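You operate a simulated robot arm through the tools that you are given. There is no shell and no other tool.

The job below is to be done with a simulated two-armed robot. You get a single attempt, and the scene is never put back.

## Task
Shim the roller till its gauge shows no gap.
Fine: free the roller clamp, pull the green shim out, read the gap, push in the one shim of that size, then set the clamp again. Where these are worked on the way, their far stop is far enough and under half their travel is too little: green shim, roller clamp.

Only the result counts: the job must be done as asked and must still hold three seconds after the hand-in. Knocking over, shifting, dropping, spilling or breaking anything else fails it.

## Robot
Two 7-joint arms with fingered hands on one trunk that stands fixed in place. Base frame: the origin is at the foot of the trunk, x ahead of it, y to its left, z up. Readings come in m, degrees, newtons and seconds.
The left shoulder is at [0.021, 0.269, 1.122], the right one opposite. Payload 5 kg a hand.
The TCP of each hand is the grasp point between the finger pads, 0.042 m short of the fingertips. In the tool frame z runs along the fingers and y along their closing line. The gripper opens to 0.208 m. The gripper's body begins 0.119 m behind the TCP. The gripper is a hand of 4 fingers: y runs from the thumb to the fingers, the wrist lies at [0, 0, -0.317] in the tool frame, and closing takes about 1.5 s.
Orientation is told as [roll, pitch, yaw] about the base's x, y, z axes, in that order, counted from this pose: with the fingers straight down and closing along the base's y, the tool's x points along the base's -x, its y along +y and its z along -z.

## Interface
- The arms move only by the tool move_arm. It takes "left_increments", "right_increments" or both (then of equal length, played together; a hand with none holds still); each is a list of rows, each an object (a shift or turn left out is 0, a gripper value left out holds the last) with "fingers": the closure, from 0 (fully open) to 1 (shut); "translation": the shift along the base's x, y, z in m, a list of three; "rotation": the turn, a rotation vector about the base's x, y, z in degrees, a list of three. In form: [{"fingers": fingers, "translation": [dx, dy, dz], "rotation": [rx, ry, rz]}, ...]. A call has 1 to 20 rows; each row shifts and turns the commanded pose from where the row before left it. Rows are played at 5 a second. More than 0.05 m and 8.6 degrees between two rows, or a gripper value outside its range, and nothing of the call is played. Where a pose cannot be reached the arm comes as near as it can. A force on the tool above 70 N (or 10 N above the force at the start of the call, whichever is more), or a blocked arm, ends the call early, and 0.2 s more pass. The fingers move at their own pace (about 0.153 m/s each) and stop on an object; they squeeze with about 27 N. The grip force told is the motor's: it shows also when the fingers shut on nothing. Time passes only in rows, and 0.2 s behind the last, so rows that do not move let the fingers close. The reply holds the time, the measured pose of the TCP, the force on the tool along the base axes, the opening and the grip force, in the units named above and with some noise, with the torque about the TCP (base axes, N m) and any sound that the robot's microphone picked up.
- Cameras (640 x 400 px; columns grow to the right, rows downward): "scene" is now at [0.1541, 0.039, 1.3948]; the picture's right is [0.42, -0.91, 0.00], its down [-0.45, -0.21, -0.87] and it looks along [0.79, 0.36, -0.50] (base axes); focal length 331 px, centre (320, 200). "left" rides on the left gripper at [-0.093, 0.001, -0.146] in its tool frame; the picture's right is [-0.01, -1.00, 0.00], its down [0.84, -0.01, -0.54] and it looks along [0.54, -0.01, 0.84] (tool axes); focal length 280 px, centre (320, 200). "right" rides on the right gripper at [0.094, 0.001, -0.146] in its tool frame; the picture's right is [-0.01, 1.00, 0.00], its down [-0.84, -0.01, -0.54] and it looks along [-0.54, -0.01, 0.84] (tool axes); focal length 280 px, centre (320, 200). There is no depth. A picture from a camera that has moved, and an enlarged one, comes with that camera's place and axes in the base frame and with its lens.
- snapshot(camera): a new picture of that camera. The clock stands still meanwhile.
- move_column(by): slides the trunk up (or, below 0, down) by that many m; the arms and the scene camera ride with it, the base frame stays. It gives what a move gives, with no picture.
- grasp_type(shape, hand): the hand has 4 fingers and takes this shape, open, in about a second: jaw (thumb against the fingers, like two jaws); tri (thumb and two fingers); tip (a fingertip pinch); poke (one finger out to press); point (the index stretched); flat (the hand flat); cup (the hand cupped); fist (a fist). The gripper value then closes the fingers along that shape, each until it touches; the sizes above hold for jaw. It gives what a move gives, with no picture.
- turn_head(pan, tilt): turns the head with the scene camera to pan (to the left, within 80 degrees either way) and tilt (down, from -29 to 69), counted from straight ahead of the robot. It gives what a move gives.
- enlarge(camera, box): a new picture of the part [left, top, right, bottom] of that camera's present view, enlarged. The clock stands still meanwhile.
- hand_in(): hands the job in; it is judged then, once.

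Places have to be worked out from the pictures, the camera data and where the tool is seen. Open the grippers and draw the arms clear of the work before you hand the job in, unless the task says otherwise.

The tools are called as name(argument=value, ...) on one line, values as JSON. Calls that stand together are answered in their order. move_arm: Moves the arms, as the interface text tells. Its arguments: {"type":"object","properties":{"left_increments":{"type":"array","items":{"type":"object","properties":{"fingers":{"type":"number"},"translation":{"type":"array","items":{"type":"number"}},"rotation":{"type":"array","items":{"type":"number"}}}}},"right_increments":{"type":"array","items":{"type":"object","properties":{"fingers":{"type":"number"},"translation":{"type":"array","items":{"type":"number"}},"rotation":{"type":"array","items":{"type":"number"}}}}}},"required":[]} The other tools are called the same way: move_column (by) slides the trunk up or down; grasp_type (shape, hand) gives the hand a shape; turn_head (pan, tilt) turns the head that bears the scene camera; snapshot (camera) takes a picture; enlarge (camera, box) takes an enlarged picture of a part of a camera's view; hand_in () hands the job in.

At the start:

```text
clock: 0.0
left_eef_pos: [0.3851, 0.4217, 1.2035]
left_orientation: [0.0, 0.0, 20.5]
left_wrist_force: [-0.4, -0.4, 0.1]
left_moment: [0.01, -0.04, -0.04]
left_grip_width: 0.2076
left_finger_force: 0.1
left_shape: jaw
right_eef_pos: [0.4677, -0.0011, 1.169]
right_orientation: [0.0, 0.0, 20.3]
right_wrist_force: [0.0, 0.4, -0.1]
right_moment: [0.0, -0.03, 0.01]
right_grip_width: 0.2078
right_finger_force: 0.1
right_shape: jaw
trunk travel left (down, up): [-0.5, 0.121]
head pan, tilt: [24.7, 30.0]
```

scene: 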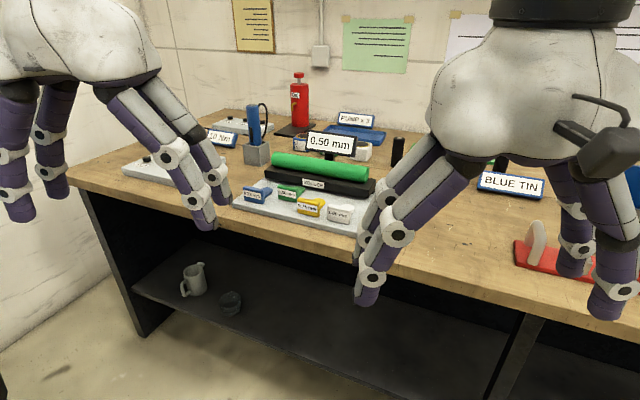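
right: 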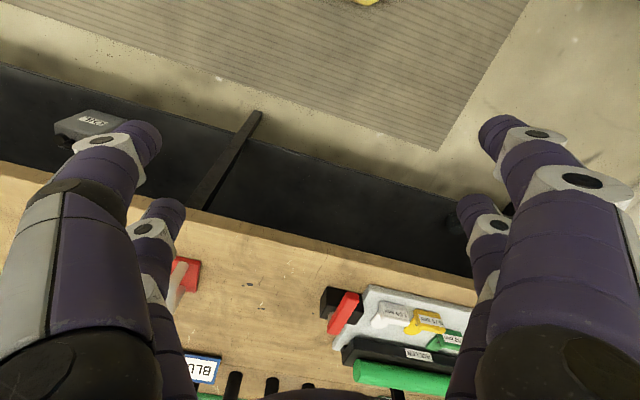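
left: 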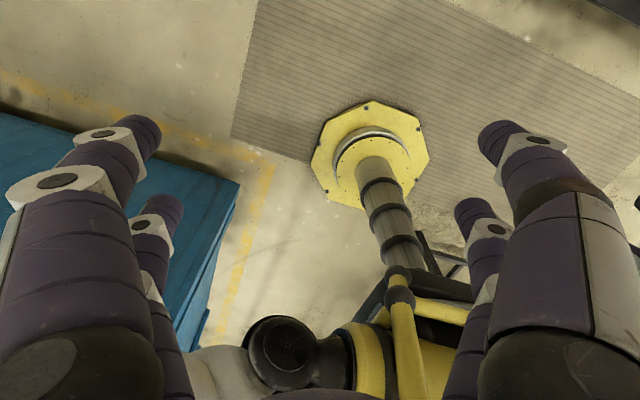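

The work is a green roller with a gauge reading 0.50 mm and a tray of coloured shims. I enlarge the scene to see the details.

enlarge(camera="scene", box=[220, 110, 420, 235])

enlarge(camera="right", box=[300, 260, 480, 400])

```text
3.20 times, centred on (320, 172) of scene
camera zoom: at [0.1541, 0.039, 1.3948], right [0.42, -0.91, 0.0], down [-0.45, -0.21, -0.87], along [0.79, 0.36, -0.5], focal length 1060 px, centre (320, 288)
```

zoom: 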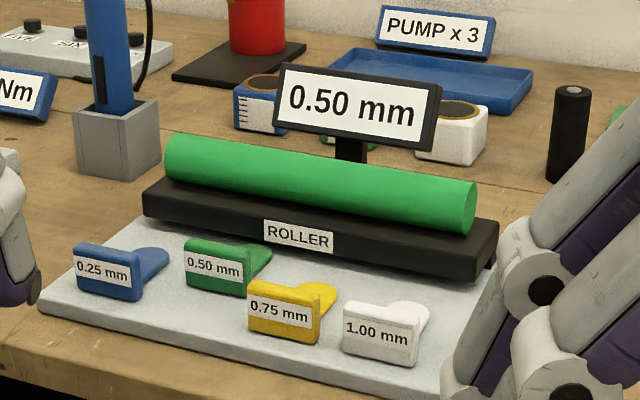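

```text
2.86 times, centred on (390, 330) of right
camera zoom: at [0.3806, -0.0319, 1.3151], right [-0.34, 0.94, 0.0], down [0.79, 0.28, 0.54], along [0.51, 0.18, -0.84], focal length 801 px, centre (120, -171)
```

zoom: 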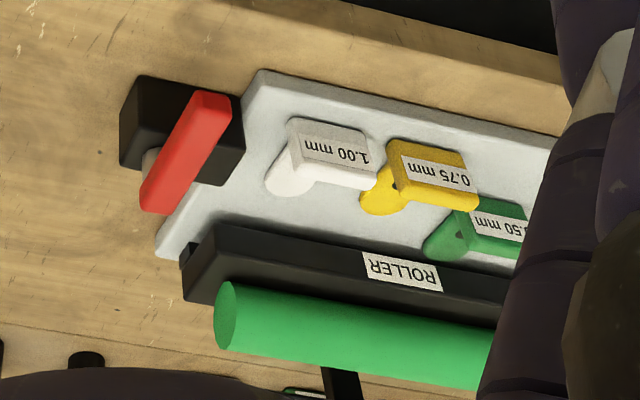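

The work is near x≈0.83, y≈0.30, z≈0.93, which is within the left hand's best reach. I draw the right arm away to the right to clear the view.

move_arm(right_increments=[{"translation": [-0.02, -0.045, 0]}, {"translation": [-0.02, -0.045, 0]}, {"translation": [-0.02, -0.045, 0]}, {"translation": [-0.02, -0.045, 0]}, {"translation": [-0.02, -0.045, 0]}, {"translation": [-0.02, -0.045, 0]}, {"translation": [0, -0.045, 0]}, {"translation": [0, -0.045, 0]}])

snapshot(camera="scene")

```text
clock: 1.8
left_eef_pos: [0.3856, 0.4205, 1.2041]
left_orientation: [0.0, 0.0, 20.4]
left_wrist_force: [-0.6, 0.0, 0.1]
left_moment: [0.11, -0.07, 0.06]
left_grip_width: 0.2079
left_finger_force: 0.0
left_shape: jaw
right_eef_pos: [0.3495, -0.362, 1.1706]
right_orientation: [0.0, -0.1, 20.4]
right_wrist_force: [0.0, -0.8, 0.2]
right_moment: [0.05, 0.0, -0.02]
right_grip_width: 0.208
right_finger_force: 0.0
right_shape: jaw
trunk travel left (down, up): [-0.5, 0.121]
head pan, tilt: [24.7, 30.0]
```

```text
taken
camera scene: at [0.1541, 0.0382, 1.3948], right [0.42, -0.91, 0.0], down [-0.45, -0.21, -0.87], along [0.79, 0.36, -0.5], focal length 331 px, centre (320, 200)
```

scene: 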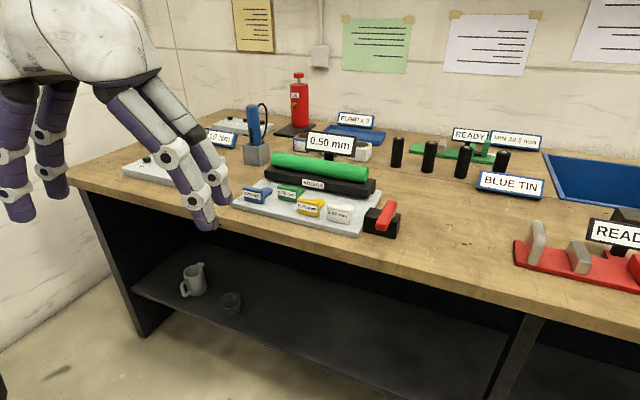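

The view is clear now. I enlarge the roller station with the red clamp.

enlarge(camera="scene", box=[224, 125, 416, 245])

enlarge(camera="scene", box=[340, 180, 420, 250])

enlarge(camera="scene", box=[230, 170, 360, 240])

```text
3.33 times, centred on (320, 185) of scene
camera zoom: at [0.1541, 0.0382, 1.3948], right [0.42, -0.91, 0.0], down [-0.45, -0.21, -0.87], along [0.79, 0.36, -0.5], focal length 1104 px, centre (320, 250)
```

zoom: 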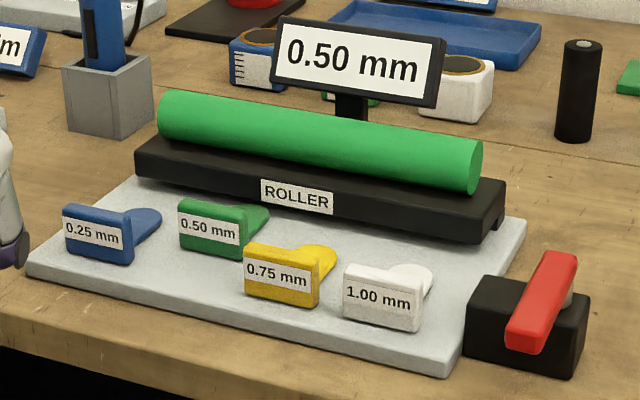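

```text
5.71 times, centred on (380, 215) of scene
camera zoom: at [0.1541, 0.0382, 1.3948], right [0.42, -0.91, 0.0], down [-0.45, -0.21, -0.87], along [0.79, 0.36, -0.5], focal length 1893 px, centre (-23, 114)
```

zoom: 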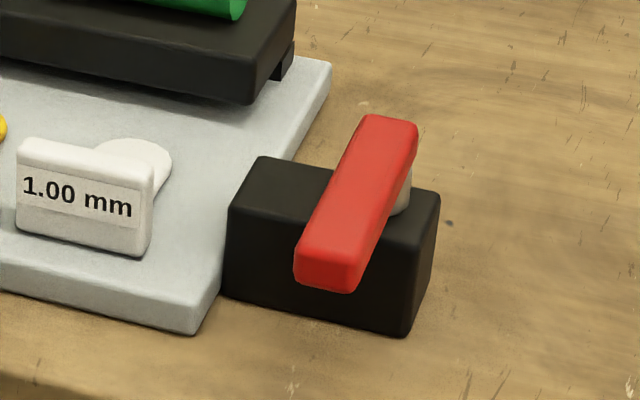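

```text
4.92 times, centred on (295, 205) of scene
camera zoom: at [0.1541, 0.0382, 1.3948], right [0.42, -0.91, 0.0], down [-0.45, -0.21, -0.87], along [0.79, 0.36, -0.5], focal length 1631 px, centre (443, 175)
```

zoom: 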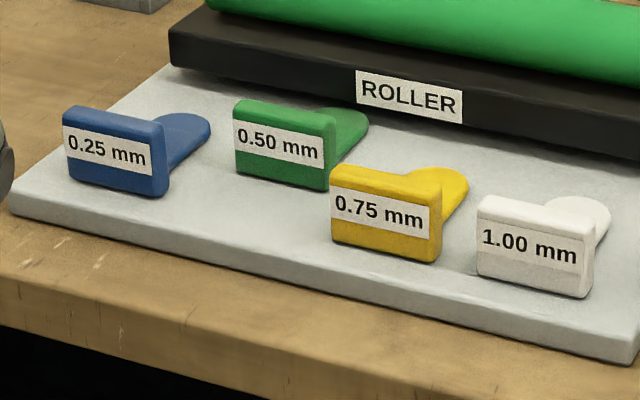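

The clamp appears to be a red bar over a black block at about x 0.83–0.89, y 0.15–0.23. To understand how the bar pivots, I bring the right hand's camera nearer for a second view.

move_arm(right_increments=[{"translation": [0.0182, 0.042, -0.0045]}, {"translation": [0.0182, 0.042, -0.0045]}, {"translation": [0.0182, 0.042, -0.0045]}, {"translation": [0.0182, 0.042, -0.0045]}, {"translation": [0.0182, 0.042, -0.0045]}, {"translation": [0.0182, 0.042, -0.0045]}, {"translation": [0.0182, 0.042, -0.0045]}, {"translation": [0.0182, 0.042, -0.0045]}, {"translation": [0.0182, 0.042, -0.0045]}, {"translation": [0.0182, 0.042, -0.0045]}, {"translation": [0.0182, 0.042, -0.0045]}])

snapshot(camera="right")

enlarge(camera="right", box=[260, 230, 400, 330])

```text
clock: 4.2
left_eef_pos: [0.3858, 0.4219, 1.202]
left_orientation: [-0.2, 0.0, 20.5]
left_wrist_force: [0.0, 0.5, -0.6]
left_moment: [-0.16, 0.04, 0.04]
left_grip_width: 0.2082
left_finger_force: 0.1
left_shape: jaw
right_eef_pos: [0.5463, 0.1003, 1.1184]
right_orientation: [-0.1, 0.0, 20.4]
right_wrist_force: [0.3, 1.5, 0.6]
right_moment: [-0.11, 0.03, 0.02]
right_grip_width: 0.2081
right_finger_force: 0.0
right_shape: jaw
trunk travel left (down, up): [-0.5, 0.121]
head pan, tilt: [24.7, 30.0]
```

```text
taken
camera right: at [0.4598, 0.0687, 1.2648], right [-0.34, 0.94, 0.0], down [0.79, 0.28, 0.54], along [0.51, 0.18, -0.84], focal length 280 px, centre (320, 200)
```

right: 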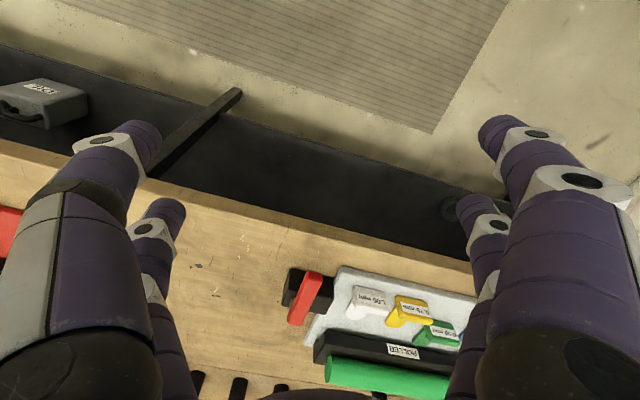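

```text
4.00 times, centred on (330, 280) of right
camera zoom: at [0.4598, 0.0687, 1.2648], right [-0.34, 0.94, 0.0], down [0.79, 0.28, 0.54], along [0.51, 0.18, -0.84], focal length 1122 px, centre (280, -120)
```

zoom: 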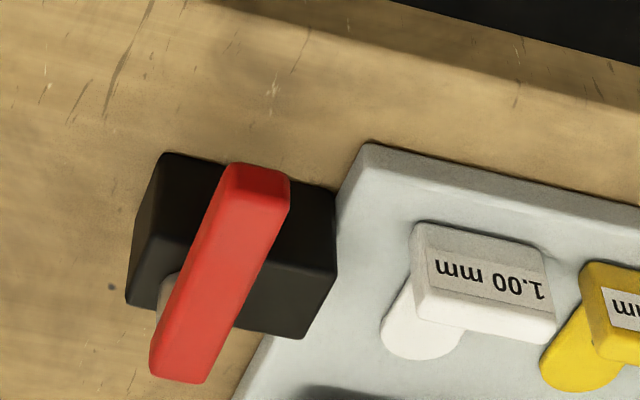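

The bar looks horizontal (top z≈0.975, x 0.765–0.893, y≈0.172), on a grey pin standing on the block. I enlarge further to check the pin and any marks.

enlarge(camera="scene", box=[360, 192, 408, 242])

enlarge(camera="right", box=[275, 255, 345, 335])

enlarge(camera="right", box=[300, 260, 480, 400])

```text
8.00 times, centred on (384, 217) of scene
camera zoom: at [0.1543, 0.0401, 1.3946], right [0.42, -0.91, 0.0], down [-0.45, -0.21, -0.87], along [0.79, 0.36, -0.5], focal length 2650 px, centre (-192, 64)
```

zoom: 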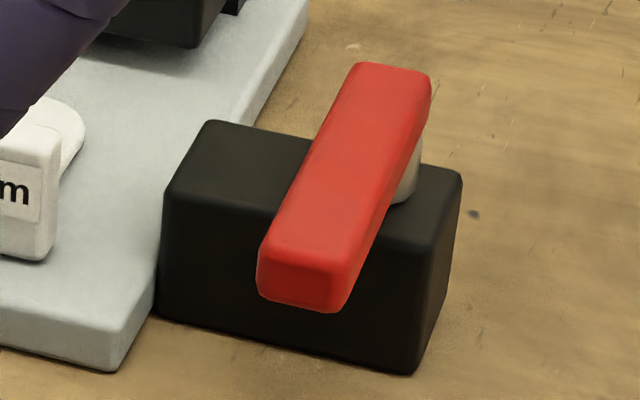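

```text
5.00 times, centred on (310, 295) of right
camera zoom: at [0.4598, 0.0687, 1.2648], right [-0.34, 0.94, 0.0], down [0.79, 0.28, 0.54], along [0.51, 0.18, -0.84], focal length 1402 px, centre (370, -275)
```

zoom: 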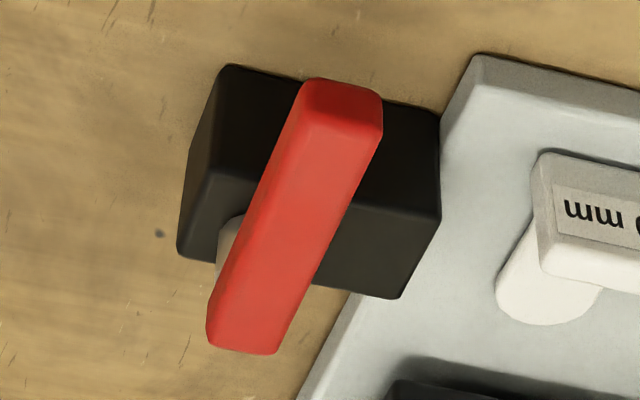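

```text
2.86 times, centred on (390, 330) of right
camera zoom: at [0.4598, 0.0687, 1.2648], right [-0.34, 0.94, 0.0], down [0.79, 0.28, 0.54], along [0.51, 0.18, -0.84], focal length 801 px, centre (120, -171)
```

zoom: 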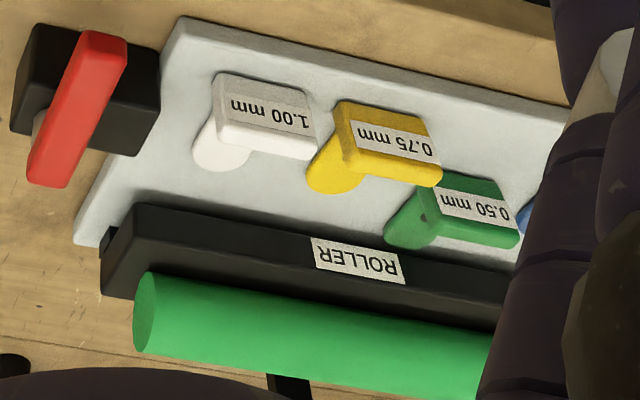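

Pin stands vertically, so the bar seems to swing level about it. I shape the left hand to "poke" to see what the single finger looks like, and draw the right hand back a bit to its earlier viewing place.

grasp_type(hand="left", shape="poke")

snapshot(camera="left")

snapshot(camera="scene")

```text
clock: 5.1
left_eef_pos: [0.3861, 0.4213, 1.2023]
left_orientation: [0.1, 0.0, 20.5]
left_wrist_force: [0.1, -1.0, 0.0]
left_moment: [0.03, -0.04, 0.02]
left_grip_width: 0.0
left_finger_force: 0.1
left_shape: poke
right_eef_pos: [0.5463, 0.0977, 1.1184]
right_orientation: [0.1, -0.1, 20.4]
right_wrist_force: [0.6, -0.2, 0.6]
right_moment: [0.0, -0.02, 0.0]
right_grip_width: 0.208
right_finger_force: 0.2
right_shape: jaw
trunk travel left (down, up): [-0.5, 0.121]
head pan, tilt: [24.7, 30.0]
```

```text
taken
camera left: at [0.4726, 0.4555, 1.35], right [0.36, -0.93, 0.0], down [-0.79, -0.31, 0.54], along [-0.5, -0.2, -0.84], focal length 280 px, centre (320, 200)
```

left: 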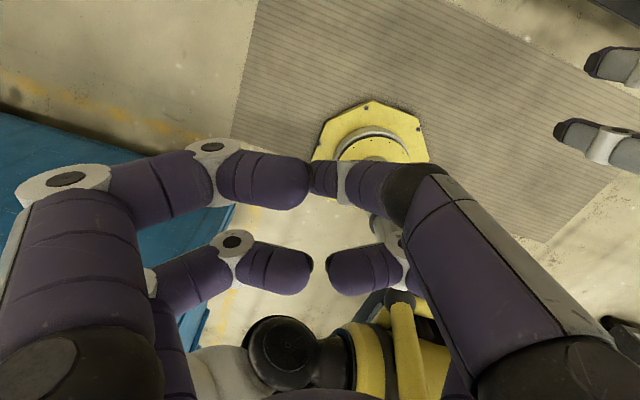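

```text
taken
camera scene: at [0.1539, 0.0387, 1.3948], right [0.42, -0.91, 0.0], down [-0.45, -0.21, -0.87], along [0.79, 0.36, -0.5], focal length 331 px, centre (320, 200)
```

scene: 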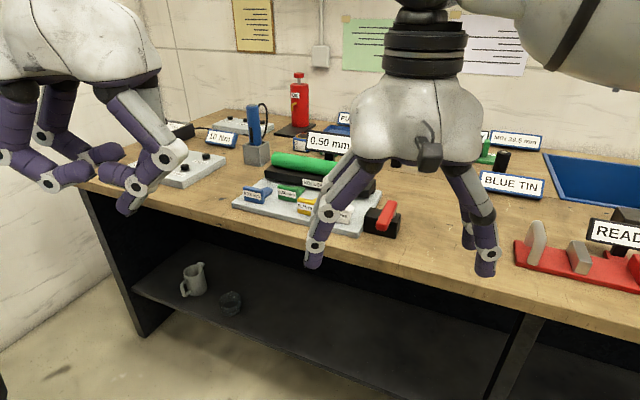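

The hand is curling with one finger left out. I let it settle while drawing the right hand back, then look again.

move_arm(right_increments=[{"translation": [-0.025, -0.04, 0.01]}, {"translation": [-0.025, -0.04, 0.01]}, {"translation": [-0.025, -0.04, 0.01]}, {"translation": [-0.01, -0.03, 0.01]}])

snapshot(camera="left")

snapshot(camera="scene")

enlarge(camera="scene", box=[0, 80, 240, 240])

```text
clock: 6.1
left_eef_pos: [0.3863, 0.4212, 1.2029]
left_orientation: [-0.1, 0.0, 20.5]
left_wrist_force: [-0.1, -0.1, -0.7]
left_moment: [-0.01, 0.05, 0.0]
left_grip_width: 0.0003
left_finger_force: 0.2
left_shape: poke
right_eef_pos: [0.4625, -0.0487, 1.1609]
right_orientation: [0.0, 0.0, 20.5]
right_wrist_force: [-0.4, -0.2, 0.4]
right_moment: [0.03, 0.04, 0.0]
right_grip_width: 0.2078
right_finger_force: 0.1
right_shape: jaw
trunk travel left (down, up): [-0.5, 0.121]
head pan, tilt: [24.7, 30.0]
```

```text
taken
camera left: at [0.4729, 0.4558, 1.3498], right [0.36, -0.93, 0.0], down [-0.79, -0.31, 0.54], along [-0.5, -0.2, -0.84], focal length 280 px, centre (320, 200)
```

left: 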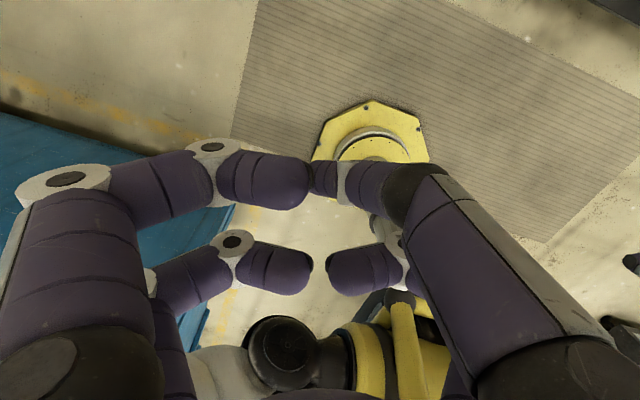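

```text
taken
camera scene: at [0.1542, 0.0389, 1.3947], right [0.42, -0.91, 0.0], down [-0.45, -0.21, -0.87], along [0.79, 0.36, -0.5], focal length 331 px, centre (320, 200)
```

scene: 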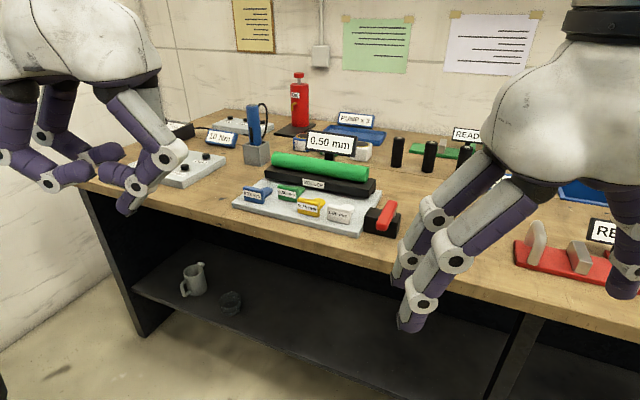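

```text
2.50 times, centred on (120, 160) of scene
camera zoom: at [0.1542, 0.0389, 1.3947], right [0.42, -0.91, 0.0], down [-0.45, -0.21, -0.87], along [0.79, 0.36, -0.5], focal length 828 px, centre (820, 300)
```

zoom: 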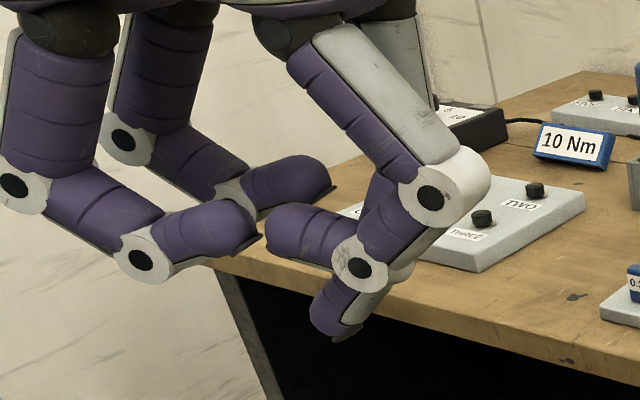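

Poke leaves one bent-in finger on one side. I check the "point" and "tip" shapes before choosing.

grasp_type(hand="left", shape="point")

snapshot(camera="left")

enlarge(camera="scene", box=[0, 80, 240, 240])

grasp_type(hand="left", shape="tip")

snapshot(camera="left")

enlarge(camera="scene", box=[0, 80, 240, 240])

```text
clock: 7.0
left_eef_pos: [0.385, 0.422, 1.2027]
left_orientation: [0.0, 0.0, 20.6]
left_wrist_force: [0.3, 0.5, -0.4]
left_moment: [-0.01, 0.02, 0.0]
left_grip_width: 0.2017
left_finger_force: 0.1
left_shape: point
right_eef_pos: [0.4628, -0.0489, 1.1603]
right_orientation: [0.0, 0.0, 20.4]
right_wrist_force: [-0.4, -1.5, -0.3]
right_moment: [0.03, 0.01, -0.02]
right_grip_width: 0.2079
right_finger_force: 0.0
right_shape: jaw
trunk travel left (down, up): [-0.5, 0.121]
head pan, tilt: [24.7, 30.0]
```

```text
taken
camera left: at [0.4729, 0.456, 1.3498], right [0.36, -0.93, 0.0], down [-0.79, -0.31, 0.54], along [-0.5, -0.2, -0.84], focal length 280 px, centre (320, 200)
```

left: 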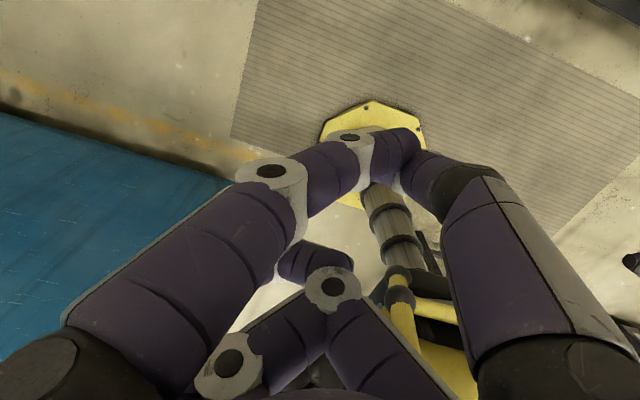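

```text
2.50 times, centred on (120, 160) of scene
camera zoom: at [0.1541, 0.0391, 1.3948], right [0.42, -0.91, 0.0], down [-0.45, -0.21, -0.87], along [0.79, 0.36, -0.5], focal length 828 px, centre (820, 300)
```

zoom: 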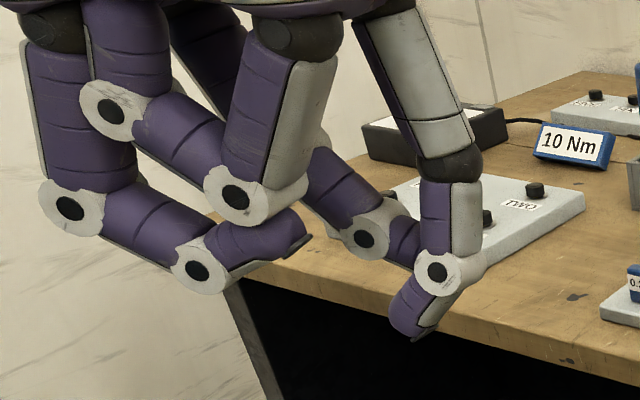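

```text
clock: 7.9
left_eef_pos: [0.3857, 0.4202, 1.2032]
left_orientation: [0.0, 0.0, 20.5]
left_wrist_force: [0.1, -0.8, 0.2]
left_moment: [0.0, 0.02, -0.04]
left_grip_width: 0.2079
left_finger_force: 0.0
left_shape: tip
right_eef_pos: [0.4622, -0.0481, 1.1606]
right_orientation: [0.0, 0.0, 20.4]
right_wrist_force: [-0.4, 0.4, 0.8]
right_moment: [0.02, 0.0, 0.0]
right_grip_width: 0.208
right_finger_force: 0.1
right_shape: jaw
trunk travel left (down, up): [-0.5, 0.121]
head pan, tilt: [24.7, 30.0]
```

```text
taken
camera left: at [0.4729, 0.4559, 1.3498], right [0.36, -0.93, 0.0], down [-0.79, -0.31, 0.54], along [-0.5, -0.2, -0.84], focal length 280 px, centre (320, 200)
```

left: 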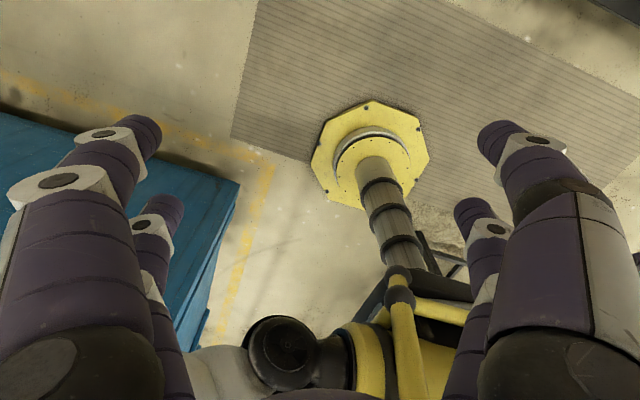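

```text
2.50 times, centred on (120, 160) of scene
camera zoom: at [0.1542, 0.0391, 1.3947], right [0.42, -0.91, 0.0], down [-0.45, -0.21, -0.87], along [0.79, 0.36, -0.5], focal length 828 px, centre (820, 300)
```

zoom: 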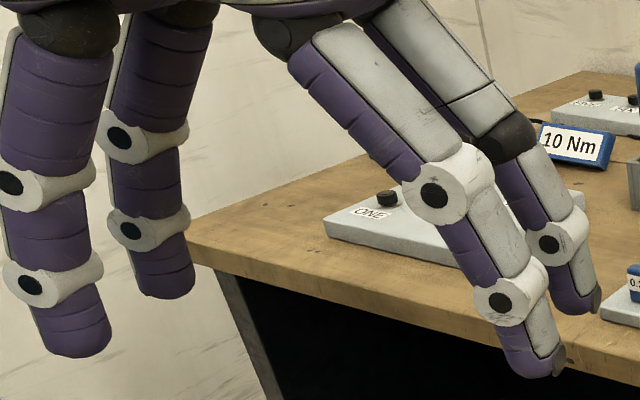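

Tip opens like jaw. I close it in free air to see where the fingertips meet.

move_arm(left_increments=[{"fingers": 1}, {"fingers": 1}, {"fingers": 1}, {"fingers": 1}, {"fingers": 1}, {"fingers": 1}, {"fingers": 1}, {"fingers": 1}])

snapshot(camera="left")

enlarge(camera="scene", box=[0, 80, 240, 240])

```text
clock: 9.7
left_eef_pos: [0.3858, 0.421, 1.2024]
left_orientation: [0.0, 0.1, 20.5]
left_wrist_force: [0.8, 0.2, -0.3]
left_moment: [-0.04, -0.01, 0.0]
left_grip_width: 0.0002
left_finger_force: 26.5
left_shape: tip
right_eef_pos: [0.4616, -0.0485, 1.1617]
right_orientation: [0.1, -0.1, 20.3]
right_wrist_force: [0.4, -0.2, -0.1]
right_moment: [0.01, 0.01, 0.03]
right_grip_width: 0.2081
right_finger_force: 0.1
right_shape: jaw
trunk travel left (down, up): [-0.5, 0.121]
head pan, tilt: [24.7, 30.0]
```

```text
taken
camera left: at [0.4729, 0.4559, 1.3498], right [0.36, -0.93, 0.0], down [-0.79, -0.31, 0.54], along [-0.5, -0.2, -0.84], focal length 280 px, centre (320, 200)
```

left: 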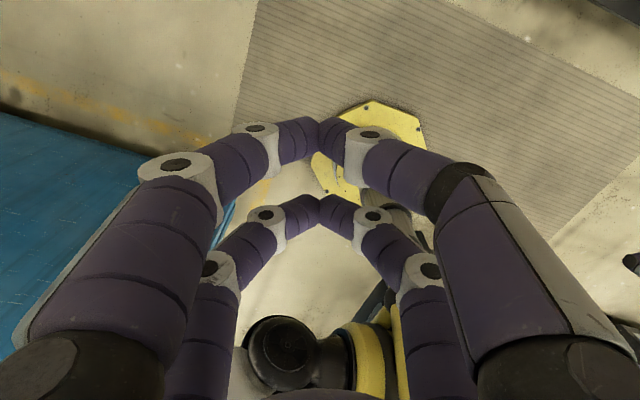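

```text
2.50 times, centred on (120, 160) of scene
camera zoom: at [0.1541, 0.039, 1.3948], right [0.42, -0.91, 0.0], down [-0.45, -0.21, -0.87], along [0.79, 0.36, -0.5], focal length 828 px, centre (820, 300)
```

zoom: 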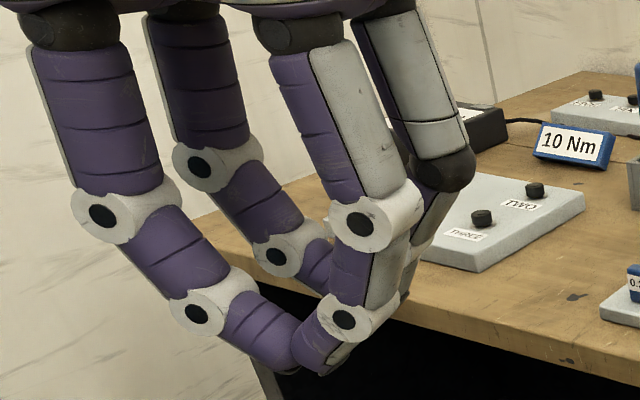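

The hand is two opposed pairs of fingers about 0.065 m apart along the tool's x. Jaw suits caging the lever; I set jaw, turn to yaw 0 and bring the left hand above the lever at a safe height with the fingers partly closed.

grasp_type(hand="left", shape="jaw")

move_arm(left_increments=[{"fingers": 0.6, "translation": [0.0385, -0.0225, -0.005], "rotation": [0, 0, -5]}, {"translation": [0.0385, -0.0225, -0.005], "rotation": [0, 0, -5]}, {"translation": [0.0385, -0.0225, -0.005], "rotation": [0, 0, -5]}, {"translation": [0.0385, -0.0225, -0.005], "rotation": [0, 0, -5.5]}, {"translation": [0.0385, -0.0225, -0.005]}, {"translation": [0.0385, -0.0225, -0.005]}, {"translation": [0.0385, -0.0225, -0.005]}, {"translation": [0.0385, -0.0225, -0.005]}, {"translation": [0.0385, -0.0225, -0.005]}, {"translation": [0.0385, -0.0225, -0.005]}, {"translation": [0.024, -0.0225, -0.005]}])

snapshot(camera="scene")

snapshot(camera="right")

snapshot(camera="left")

```text
clock: 10.6
left_eef_pos: [0.386, 0.4218, 1.2033]
left_orientation: [0.1, 0.1, 20.5]
left_wrist_force: [-0.1, 0.3, 0.0]
left_moment: [0.01, -0.01, 0.0]
left_grip_width: 0.2078
left_finger_force: 0.1
left_shape: jaw
right_eef_pos: [0.4622, -0.0485, 1.1608]
right_orientation: [-0.1, 0.0, 20.4]
right_wrist_force: [0.4, 0.6, 0.9]
right_moment: [-0.01, -0.02, 0.01]
right_grip_width: 0.2078
right_finger_force: 0.1
right_shape: jaw
trunk travel left (down, up): [-0.5, 0.121]
head pan, tilt: [24.7, 30.0]
```

```text
clock: 13.0
left_eef_pos: [0.687, 0.2479, 1.1625]
left_orientation: [0.0, 0.1, 0.1]
left_wrist_force: [1.7, 0.7, -2.5]
left_moment: [-0.07, 0.27, 0.01]
left_grip_width: 0.0832
left_finger_force: 0.2
left_shape: jaw
left hand out of reach, approached as far as the arm can: row 8, 9, 10, 11
right_eef_pos: [0.4663, -0.048, 1.1592]
right_orientation: [0.1, 0.2, 20.4]
right_wrist_force: [1.4, 1.0, -1.4]
right_moment: [-0.08, 0.32, -0.01]
right_grip_width: 0.208
right_finger_force: 0.0
right_shape: jaw
trunk travel left (down, up): [-0.5, 0.121]
head pan, tilt: [24.7, 30.0]
```

```text
taken
camera scene: at [0.1568, 0.0397, 1.394], right [0.42, -0.91, 0.0], down [-0.46, -0.21, -0.86], along [0.79, 0.36, -0.5], focal length 331 px, centre (320, 200)
```

scene: 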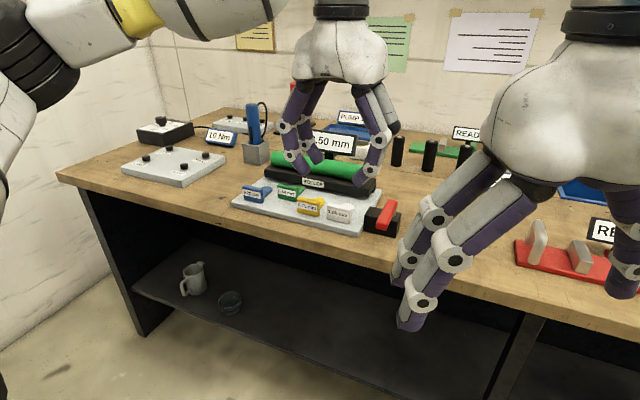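

```text
taken
camera right: at [0.3786, -0.0797, 1.306], right [-0.33, 0.94, 0.0], down [0.8, 0.28, 0.54], along [0.51, 0.18, -0.84], focal length 280 px, centre (320, 200)
```

right: 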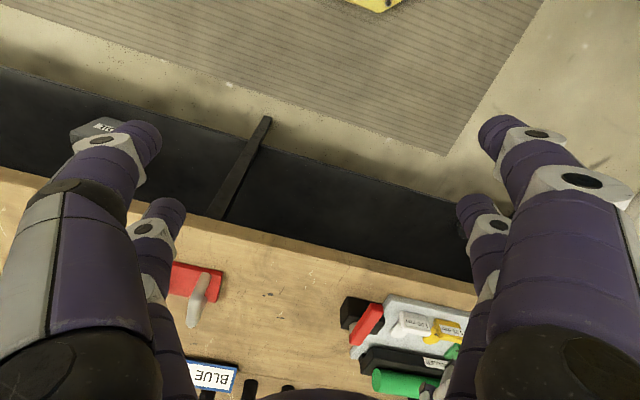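

```text
taken
camera left: at [0.7808, 0.2499, 1.3091], right [0.02, -1.0, 0.0], down [-0.84, -0.01, 0.54], along [-0.54, -0.01, -0.84], focal length 280 px, centre (320, 200)
```

left: 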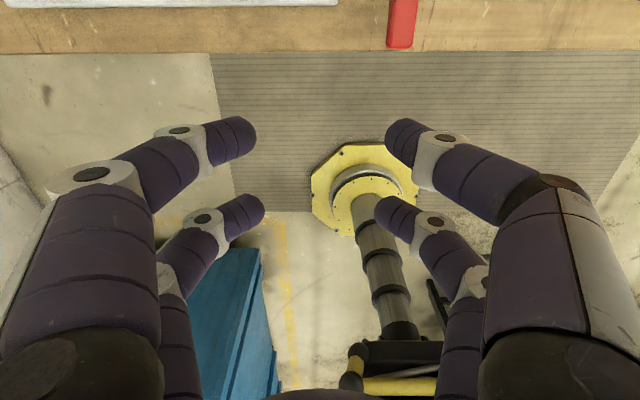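

At this height the left arm ran out of reach at x≈0.69. Lower down it should reach further, so I go down a little and see where the commanded pose stands.

move_arm(left_increments=[{"translation": [0, 0, -0.03]}, {"translation": [0, 0, -0.03]}])

```text
clock: 13.6
left_eef_pos: [0.6834, 0.2479, 1.1054]
left_orientation: [-0.1, -0.1, 0.1]
left_wrist_force: [-0.9, -0.3, -0.4]
left_moment: [0.0, -0.04, -0.01]
left_grip_width: 0.0834
left_finger_force: 0.1
left_shape: jaw
right_eef_pos: [0.4611, -0.049, 1.161]
right_orientation: [0.0, -0.1, 20.6]
right_wrist_force: [-0.4, -0.3, 0.5]
right_moment: [0.01, -0.06, -0.02]
right_grip_width: 0.2078
right_finger_force: 0.0
right_shape: jaw
trunk travel left (down, up): [-0.5, 0.121]
head pan, tilt: [24.7, 30.0]
```

The commanded pose was held at the reach limit. Now I extend at lower height (tips stay at about z 1.0, above the lever's top).

move_arm(left_increments=[{"translation": [0, -0.015, -0.03]}, {"translation": [0, -0.015, -0.03]}, {"translation": [0.03, -0.015, 0]}, {"translation": [0.03, -0.015, 0]}, {"translation": [0.03, -0.016, 0]}, {"translation": [0.026, 0, 0]}])

snapshot(camera="scene")

enlarge(camera="scene", box=[300, 140, 440, 240])

enlarge(camera="right", box=[300, 260, 480, 400])

snapshot(camera="left")

```text
clock: 15.0
left_eef_pos: [0.7062, 0.2241, 1.0373]
left_orientation: [-0.1, -0.2, 0.0]
left_wrist_force: [-0.5, 0.0, 0.3]
left_moment: [0.07, -0.13, 0.01]
left_grip_width: 0.0834
left_finger_force: 0.1
left_shape: jaw
left hand out of reach, approached as far as the arm can: row 3, 4, 5, 6
right_eef_pos: [0.4603, -0.0499, 1.1621]
right_orientation: [-0.1, -0.1, 20.5]
right_wrist_force: [-1.4, 0.0, 0.7]
right_moment: [0.04, -0.2, -0.03]
right_grip_width: 0.2078
right_finger_force: 0.0
right_shape: jaw
trunk travel left (down, up): [-0.5, 0.121]
head pan, tilt: [24.7, 30.0]
```

```text
taken
camera scene: at [0.1529, 0.0386, 1.395], right [0.42, -0.91, 0.0], down [-0.45, -0.21, -0.87], along [0.79, 0.36, -0.5], focal length 331 px, centre (320, 200)
```

scene: 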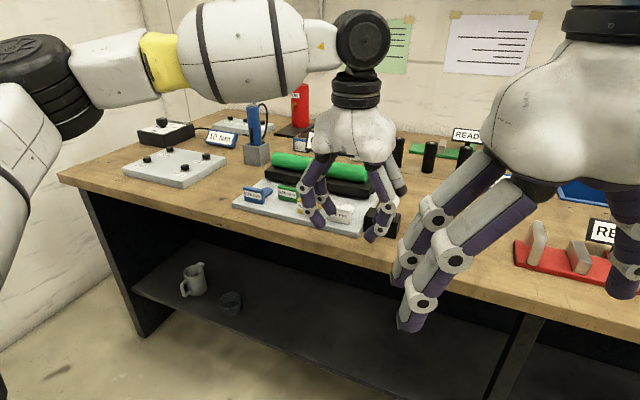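

```text
4.00 times, centred on (370, 190) of scene
camera zoom: at [0.1529, 0.0386, 1.395], right [0.42, -0.91, 0.0], down [-0.45, -0.21, -0.87], along [0.79, 0.36, -0.5], focal length 1325 px, centre (120, 240)
```

zoom: 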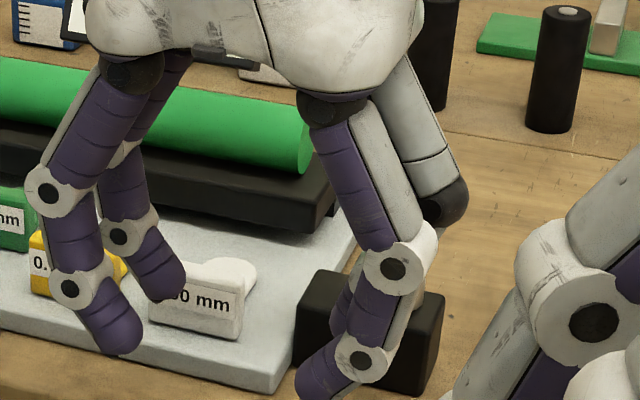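

```text
2.86 times, centred on (390, 330) of right
camera zoom: at [0.3742, -0.0807, 1.3082], right [-0.34, 0.94, 0.0], down [0.79, 0.28, 0.54], along [0.51, 0.18, -0.84], focal length 801 px, centre (120, -171)
```

zoom: 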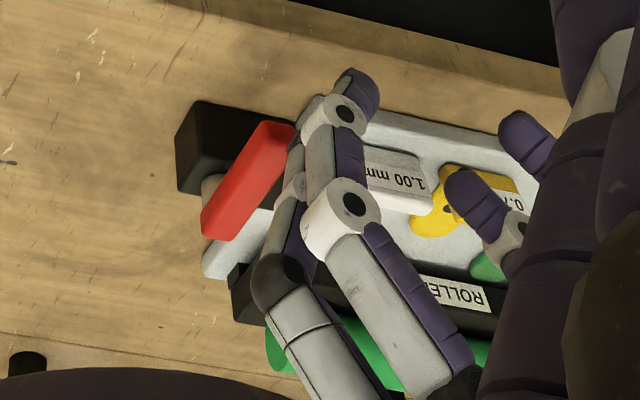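

```text
taken
camera left: at [0.7999, 0.2266, 1.1843], right [0.01, -1.0, 0.0], down [-0.84, -0.01, 0.54], along [-0.54, -0.01, -0.84], focal length 280 px, centre (320, 200)
```

left: 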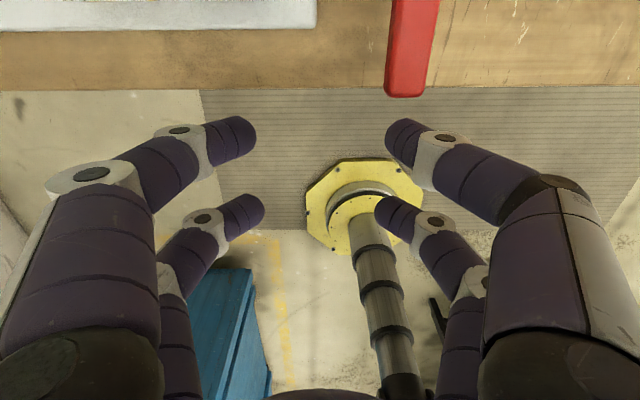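

Reach at this height is limited, apparently by the wrist rather than by length. I raise the trunk by 0.10 m so the shoulder sits level with the wrist, then try extending again.

move_column(by=0.1)

move_arm(left_increments=[{"translation": [0, -0.01, -0.03]}, {"translation": [0, -0.01, -0.03]}, {"translation": [0, -0.01, -0.03]}, {"translation": [0.02, -0.01, -0.01]}, {"translation": [0.03, -0.01, 0]}, {"translation": [0.03, 0, 0]}])

```text
clock: 16.3
left_eef_pos: [0.707, 0.2247, 1.1378]
left_orientation: [-0.1, -0.2, 0.0]
left_wrist_force: [-0.2, -0.4, 0.5]
left_moment: [0.0, 0.04, 0.0]
left_grip_width: 0.0836
left_finger_force: 0.1
left_shape: jaw
right_eef_pos: [0.4634, -0.0477, 1.2583]
right_orientation: [0.0, 0.0, 20.3]
right_wrist_force: [0.8, 0.1, -0.2]
right_moment: [-0.02, 0.03, -0.03]
right_grip_width: 0.2079
right_finger_force: 0.1
right_shape: jaw
trunk travel left (down, up): [-0.6, 0.021]
head pan, tilt: [24.7, 30.0]
```

```text
clock: 17.7
left_eef_pos: [0.738, 0.244, 1.0415]
left_orientation: [-0.5, -0.3, 0.0]
left_wrist_force: [-0.1, 0.4, -0.2]
left_moment: [-0.03, -0.01, 0.01]
left_grip_width: 0.0835
left_finger_force: 0.0
left_shape: jaw
left hand out of reach, approached as far as the arm can: row 1, 2, 3, 4, 5, 6
right_eef_pos: [0.4627, -0.0482, 1.2595]
right_orientation: [0.0, 0.0, 20.4]
right_wrist_force: [0.2, 0.7, 0.7]
right_moment: [-0.02, 0.04, -0.01]
right_grip_width: 0.2082
right_finger_force: 0.0
right_shape: jaw
trunk travel left (down, up): [-0.6, 0.021]
head pan, tilt: [24.7, 30.0]
```

The reach limit moves the hand outward at yaw 0. I tilt the fingers forward (wrist further back) by 24°, which should relieve the reach, and then extend.

move_arm(left_increments=[{"rotation": [0, -8, 0]}, {"rotation": [0, -8, 0]}, {"rotation": [0, -8, 0]}, {"translation": [0, -0.02, 0]}, {"translation": [0, -0.02, 0]}, {"translation": [0.02, -0.02, 0]}])

snapshot(camera="scene")

```text
clock: 19.1
left_eef_pos: [0.7577, 0.1823, 1.0402]
left_orientation: [-0.1, -24.2, -0.1]
left_wrist_force: [2.3, 0.1, -0.9]
left_moment: [-0.06, 0.22, -0.01]
left_grip_width: 0.0832
left_finger_force: 0.1
left_shape: jaw
right_eef_pos: [0.4653, -0.0477, 1.2573]
right_orientation: [0.1, 0.2, 20.4]
right_wrist_force: [2.0, 0.0, -1.4]
right_moment: [-0.02, 0.28, 0.0]
right_grip_width: 0.2081
right_finger_force: 0.1
right_shape: jaw
trunk travel left (down, up): [-0.6, 0.021]
head pan, tilt: [24.7, 30.0]
```

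```text
taken
camera scene: at [0.1549, 0.0393, 1.4943], right [0.42, -0.91, 0.0], down [-0.46, -0.21, -0.86], along [0.79, 0.36, -0.5], focal length 331 px, centre (320, 200)
```

scene: 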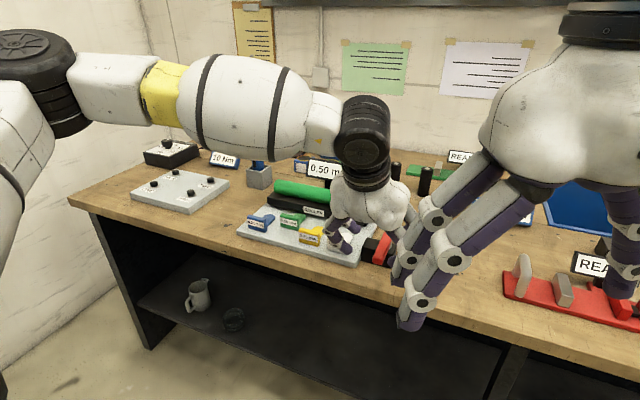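

With the tilt it reaches, now at (0.758, 0.182, 1.040). I check the finger–lever relation with the wrist cameras and zoom.

snapshot(camera="right")

enlarge(camera="right", box=[320, 260, 480, 380])

enlarge(camera="scene", box=[300, 180, 440, 290])

snapshot(camera="left")

```text
taken
camera right: at [0.3791, -0.0795, 1.404], right [-0.33, 0.94, 0.0], down [0.8, 0.28, 0.54], along [0.51, 0.18, -0.84], focal length 280 px, centre (320, 200)
```

right: 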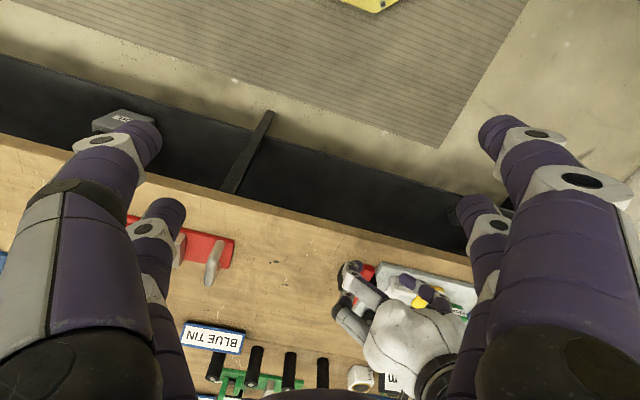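

```text
3.33 times, centred on (400, 320) of right
camera zoom: at [0.3791, -0.0795, 1.404], right [-0.33, 0.94, 0.0], down [0.8, 0.28, 0.54], along [0.51, 0.18, -0.84], focal length 935 px, centre (53, -200)
```

zoom: 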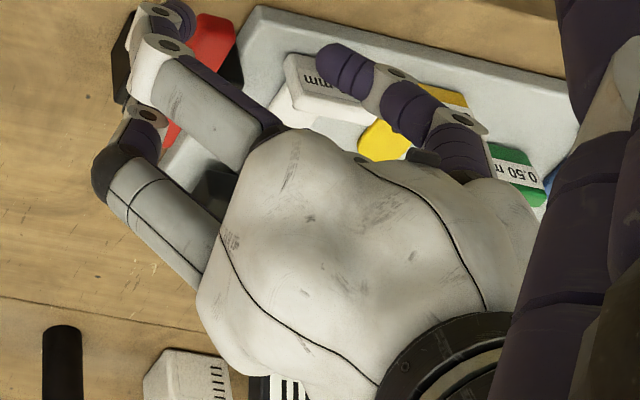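

```text
3.64 times, centred on (370, 235) of scene
camera zoom: at [0.1549, 0.0393, 1.4943], right [0.42, -0.91, 0.0], down [-0.46, -0.21, -0.86], along [0.79, 0.36, -0.5], focal length 1204 px, centre (138, 73)
```

zoom: 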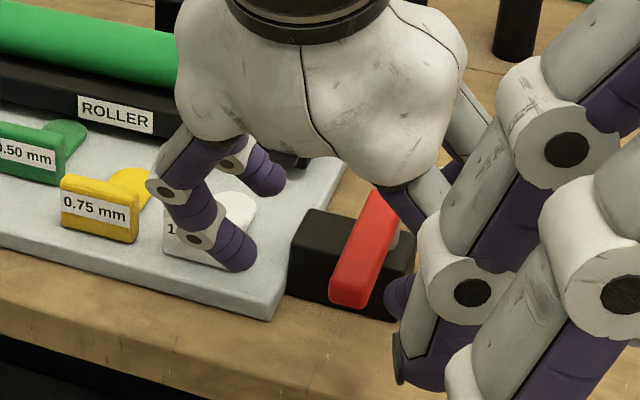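

```text
taken
camera left: at [0.7839, 0.1855, 1.212], right [0.01, -1.0, 0.01], down [-0.99, -0.01, 0.15], along [-0.15, -0.01, -0.99], focal length 280 px, centre (320, 200)
```

left: 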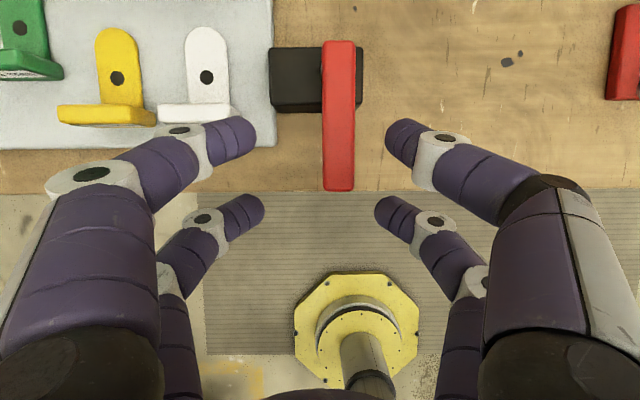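

This wrist view is nearly straight down, very useful. I enlarge it around the clamp and the shims.

enlarge(camera="left", box=[250, 20, 410, 200])

enlarge(camera="left", box=[0, 0, 280, 160])

```text
2.22 times, centred on (330, 110) of left
camera zoom: at [0.7839, 0.1855, 1.212], right [0.01, -1.0, 0.01], down [-0.99, -0.01, 0.15], along [-0.15, -0.01, -0.99], focal length 623 px, centre (298, 400)
```

zoom: 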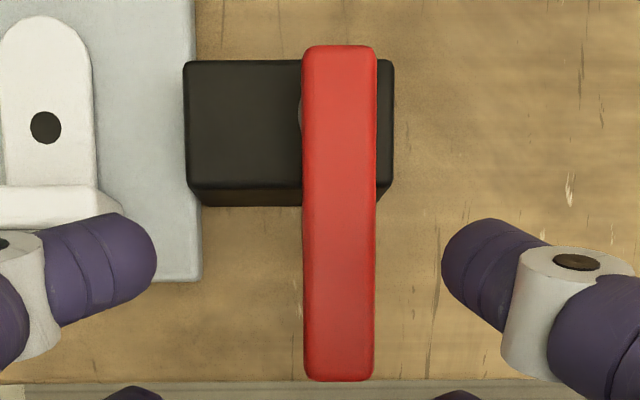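

```text
2.29 times, centred on (140, 80) of left
camera zoom: at [0.7839, 0.1855, 1.212], right [0.01, -1.0, 0.01], down [-0.99, -0.01, 0.15], along [-0.15, -0.01, -0.99], focal length 641 px, centre (731, 474)
```

zoom: 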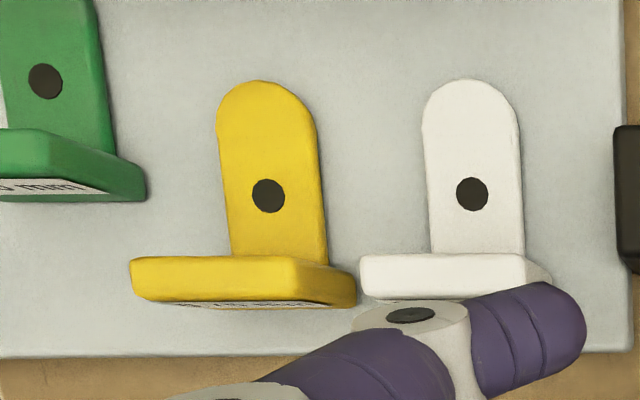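

Triangulating this near-vertical view with the earlier scene view: lever x 0.758–0.870, y≈0.170, z 0.970–0.988, pivot near (0.857, 0.170); block top z≈0.951; tray top z≈0.915. I tilt to 35° so only the nearer finger pair drops to lever height, and straddle the lever near its end.

move_arm(left_increments=[{"rotation": [0, -5.5, 0]}, {"rotation": [0, -5.5, 0]}, {"translation": [0.01, -0.0125, 0]}, {"translation": [0.019, 0, -0.01]}, {"translation": [0, 0, -0.018]}])

snapshot(camera="left")

enlarge(camera="scene", box=[300, 180, 440, 290])

```text
clock: 20.3
left_eef_pos: [0.7843, 0.1776, 1.0154]
left_orientation: [-0.3, -35.2, 0.0]
left_wrist_force: [1.2, 0.1, 0.7]
left_moment: [-0.01, 0.06, 0.01]
left_grip_width: 0.0833
left_finger_force: 0.1
left_shape: jaw
left hand out of reach, approached as far as the arm can: row 4, 5
right_eef_pos: [0.4639, -0.0482, 1.2592]
right_orientation: [-0.1, 0.0, 20.4]
right_wrist_force: [0.7, -0.1, -1.0]
right_moment: [0.02, 0.2, 0.01]
right_grip_width: 0.2077
right_finger_force: 0.0
right_shape: jaw
trunk travel left (down, up): [-0.6, 0.021]
head pan, tilt: [24.7, 30.0]
```

```text
taken
camera left: at [0.7763, 0.1802, 1.1896], right [0.01, -1.0, 0.01], down [-1.0, -0.01, -0.05], along [0.05, -0.01, -1.0], focal length 280 px, centre (320, 200)
```

left: 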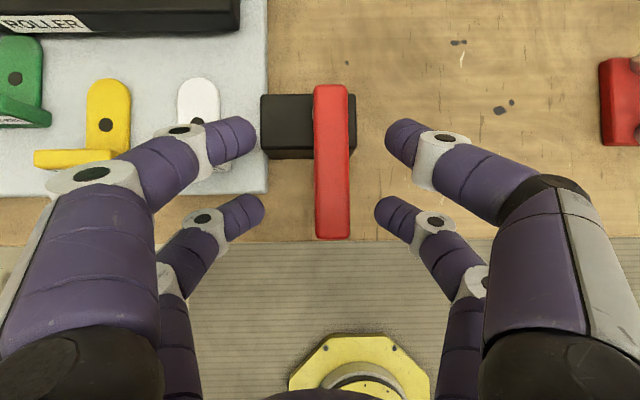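

```text
3.64 times, centred on (370, 235) of scene
camera zoom: at [0.1536, 0.0389, 1.4948], right [0.42, -0.91, 0.0], down [-0.46, -0.21, -0.87], along [0.79, 0.36, -0.5], focal length 1204 px, centre (138, 73)
```

zoom: 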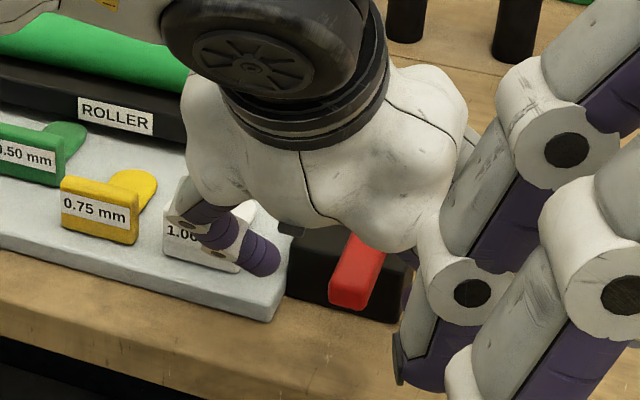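

The near pair already straddles the lever (tips ≈ z 0.963), but the arm sits at a joint limit at yaw 0. Turning the hand to a negative yaw should suit this elbow posture, so I turn in place by −24°.

move_arm(left_increments=[{"rotation": [0, 0, -8]}, {"rotation": [0, 0, -8]}, {"rotation": [0, 0, -8]}, {"translation": [0, 0, 0]}])

snapshot(camera="left")

```text
clock: 21.3
left_eef_pos: [0.7827, 0.1756, 1.0164]
left_orientation: [-0.2, -35.3, -24.1]
left_wrist_force: [-0.4, 0.3, -0.1]
left_moment: [0.01, 0.01, 0.01]
left_grip_width: 0.0831
left_finger_force: 0.0
left_shape: jaw
right_eef_pos: [0.4616, -0.0486, 1.2592]
right_orientation: [0.0, 0.0, 20.4]
right_wrist_force: [-0.5, -0.5, 0.1]
right_moment: [0.02, 0.01, -0.01]
right_grip_width: 0.2077
right_finger_force: 0.1
right_shape: jaw
trunk travel left (down, up): [-0.6, 0.021]
head pan, tilt: [24.7, 30.0]
```

```text
taken
camera left: at [0.7766, 0.1824, 1.1904], right [-0.4, -0.92, 0.01], down [-0.92, 0.4, -0.05], along [0.04, -0.03, -1.0], focal length 280 px, centre (320, 200)
```

left: 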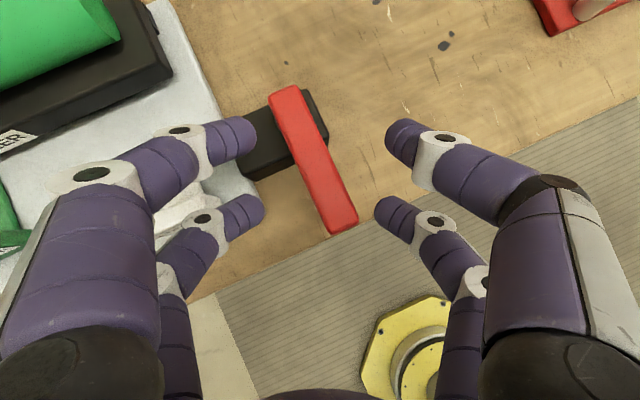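

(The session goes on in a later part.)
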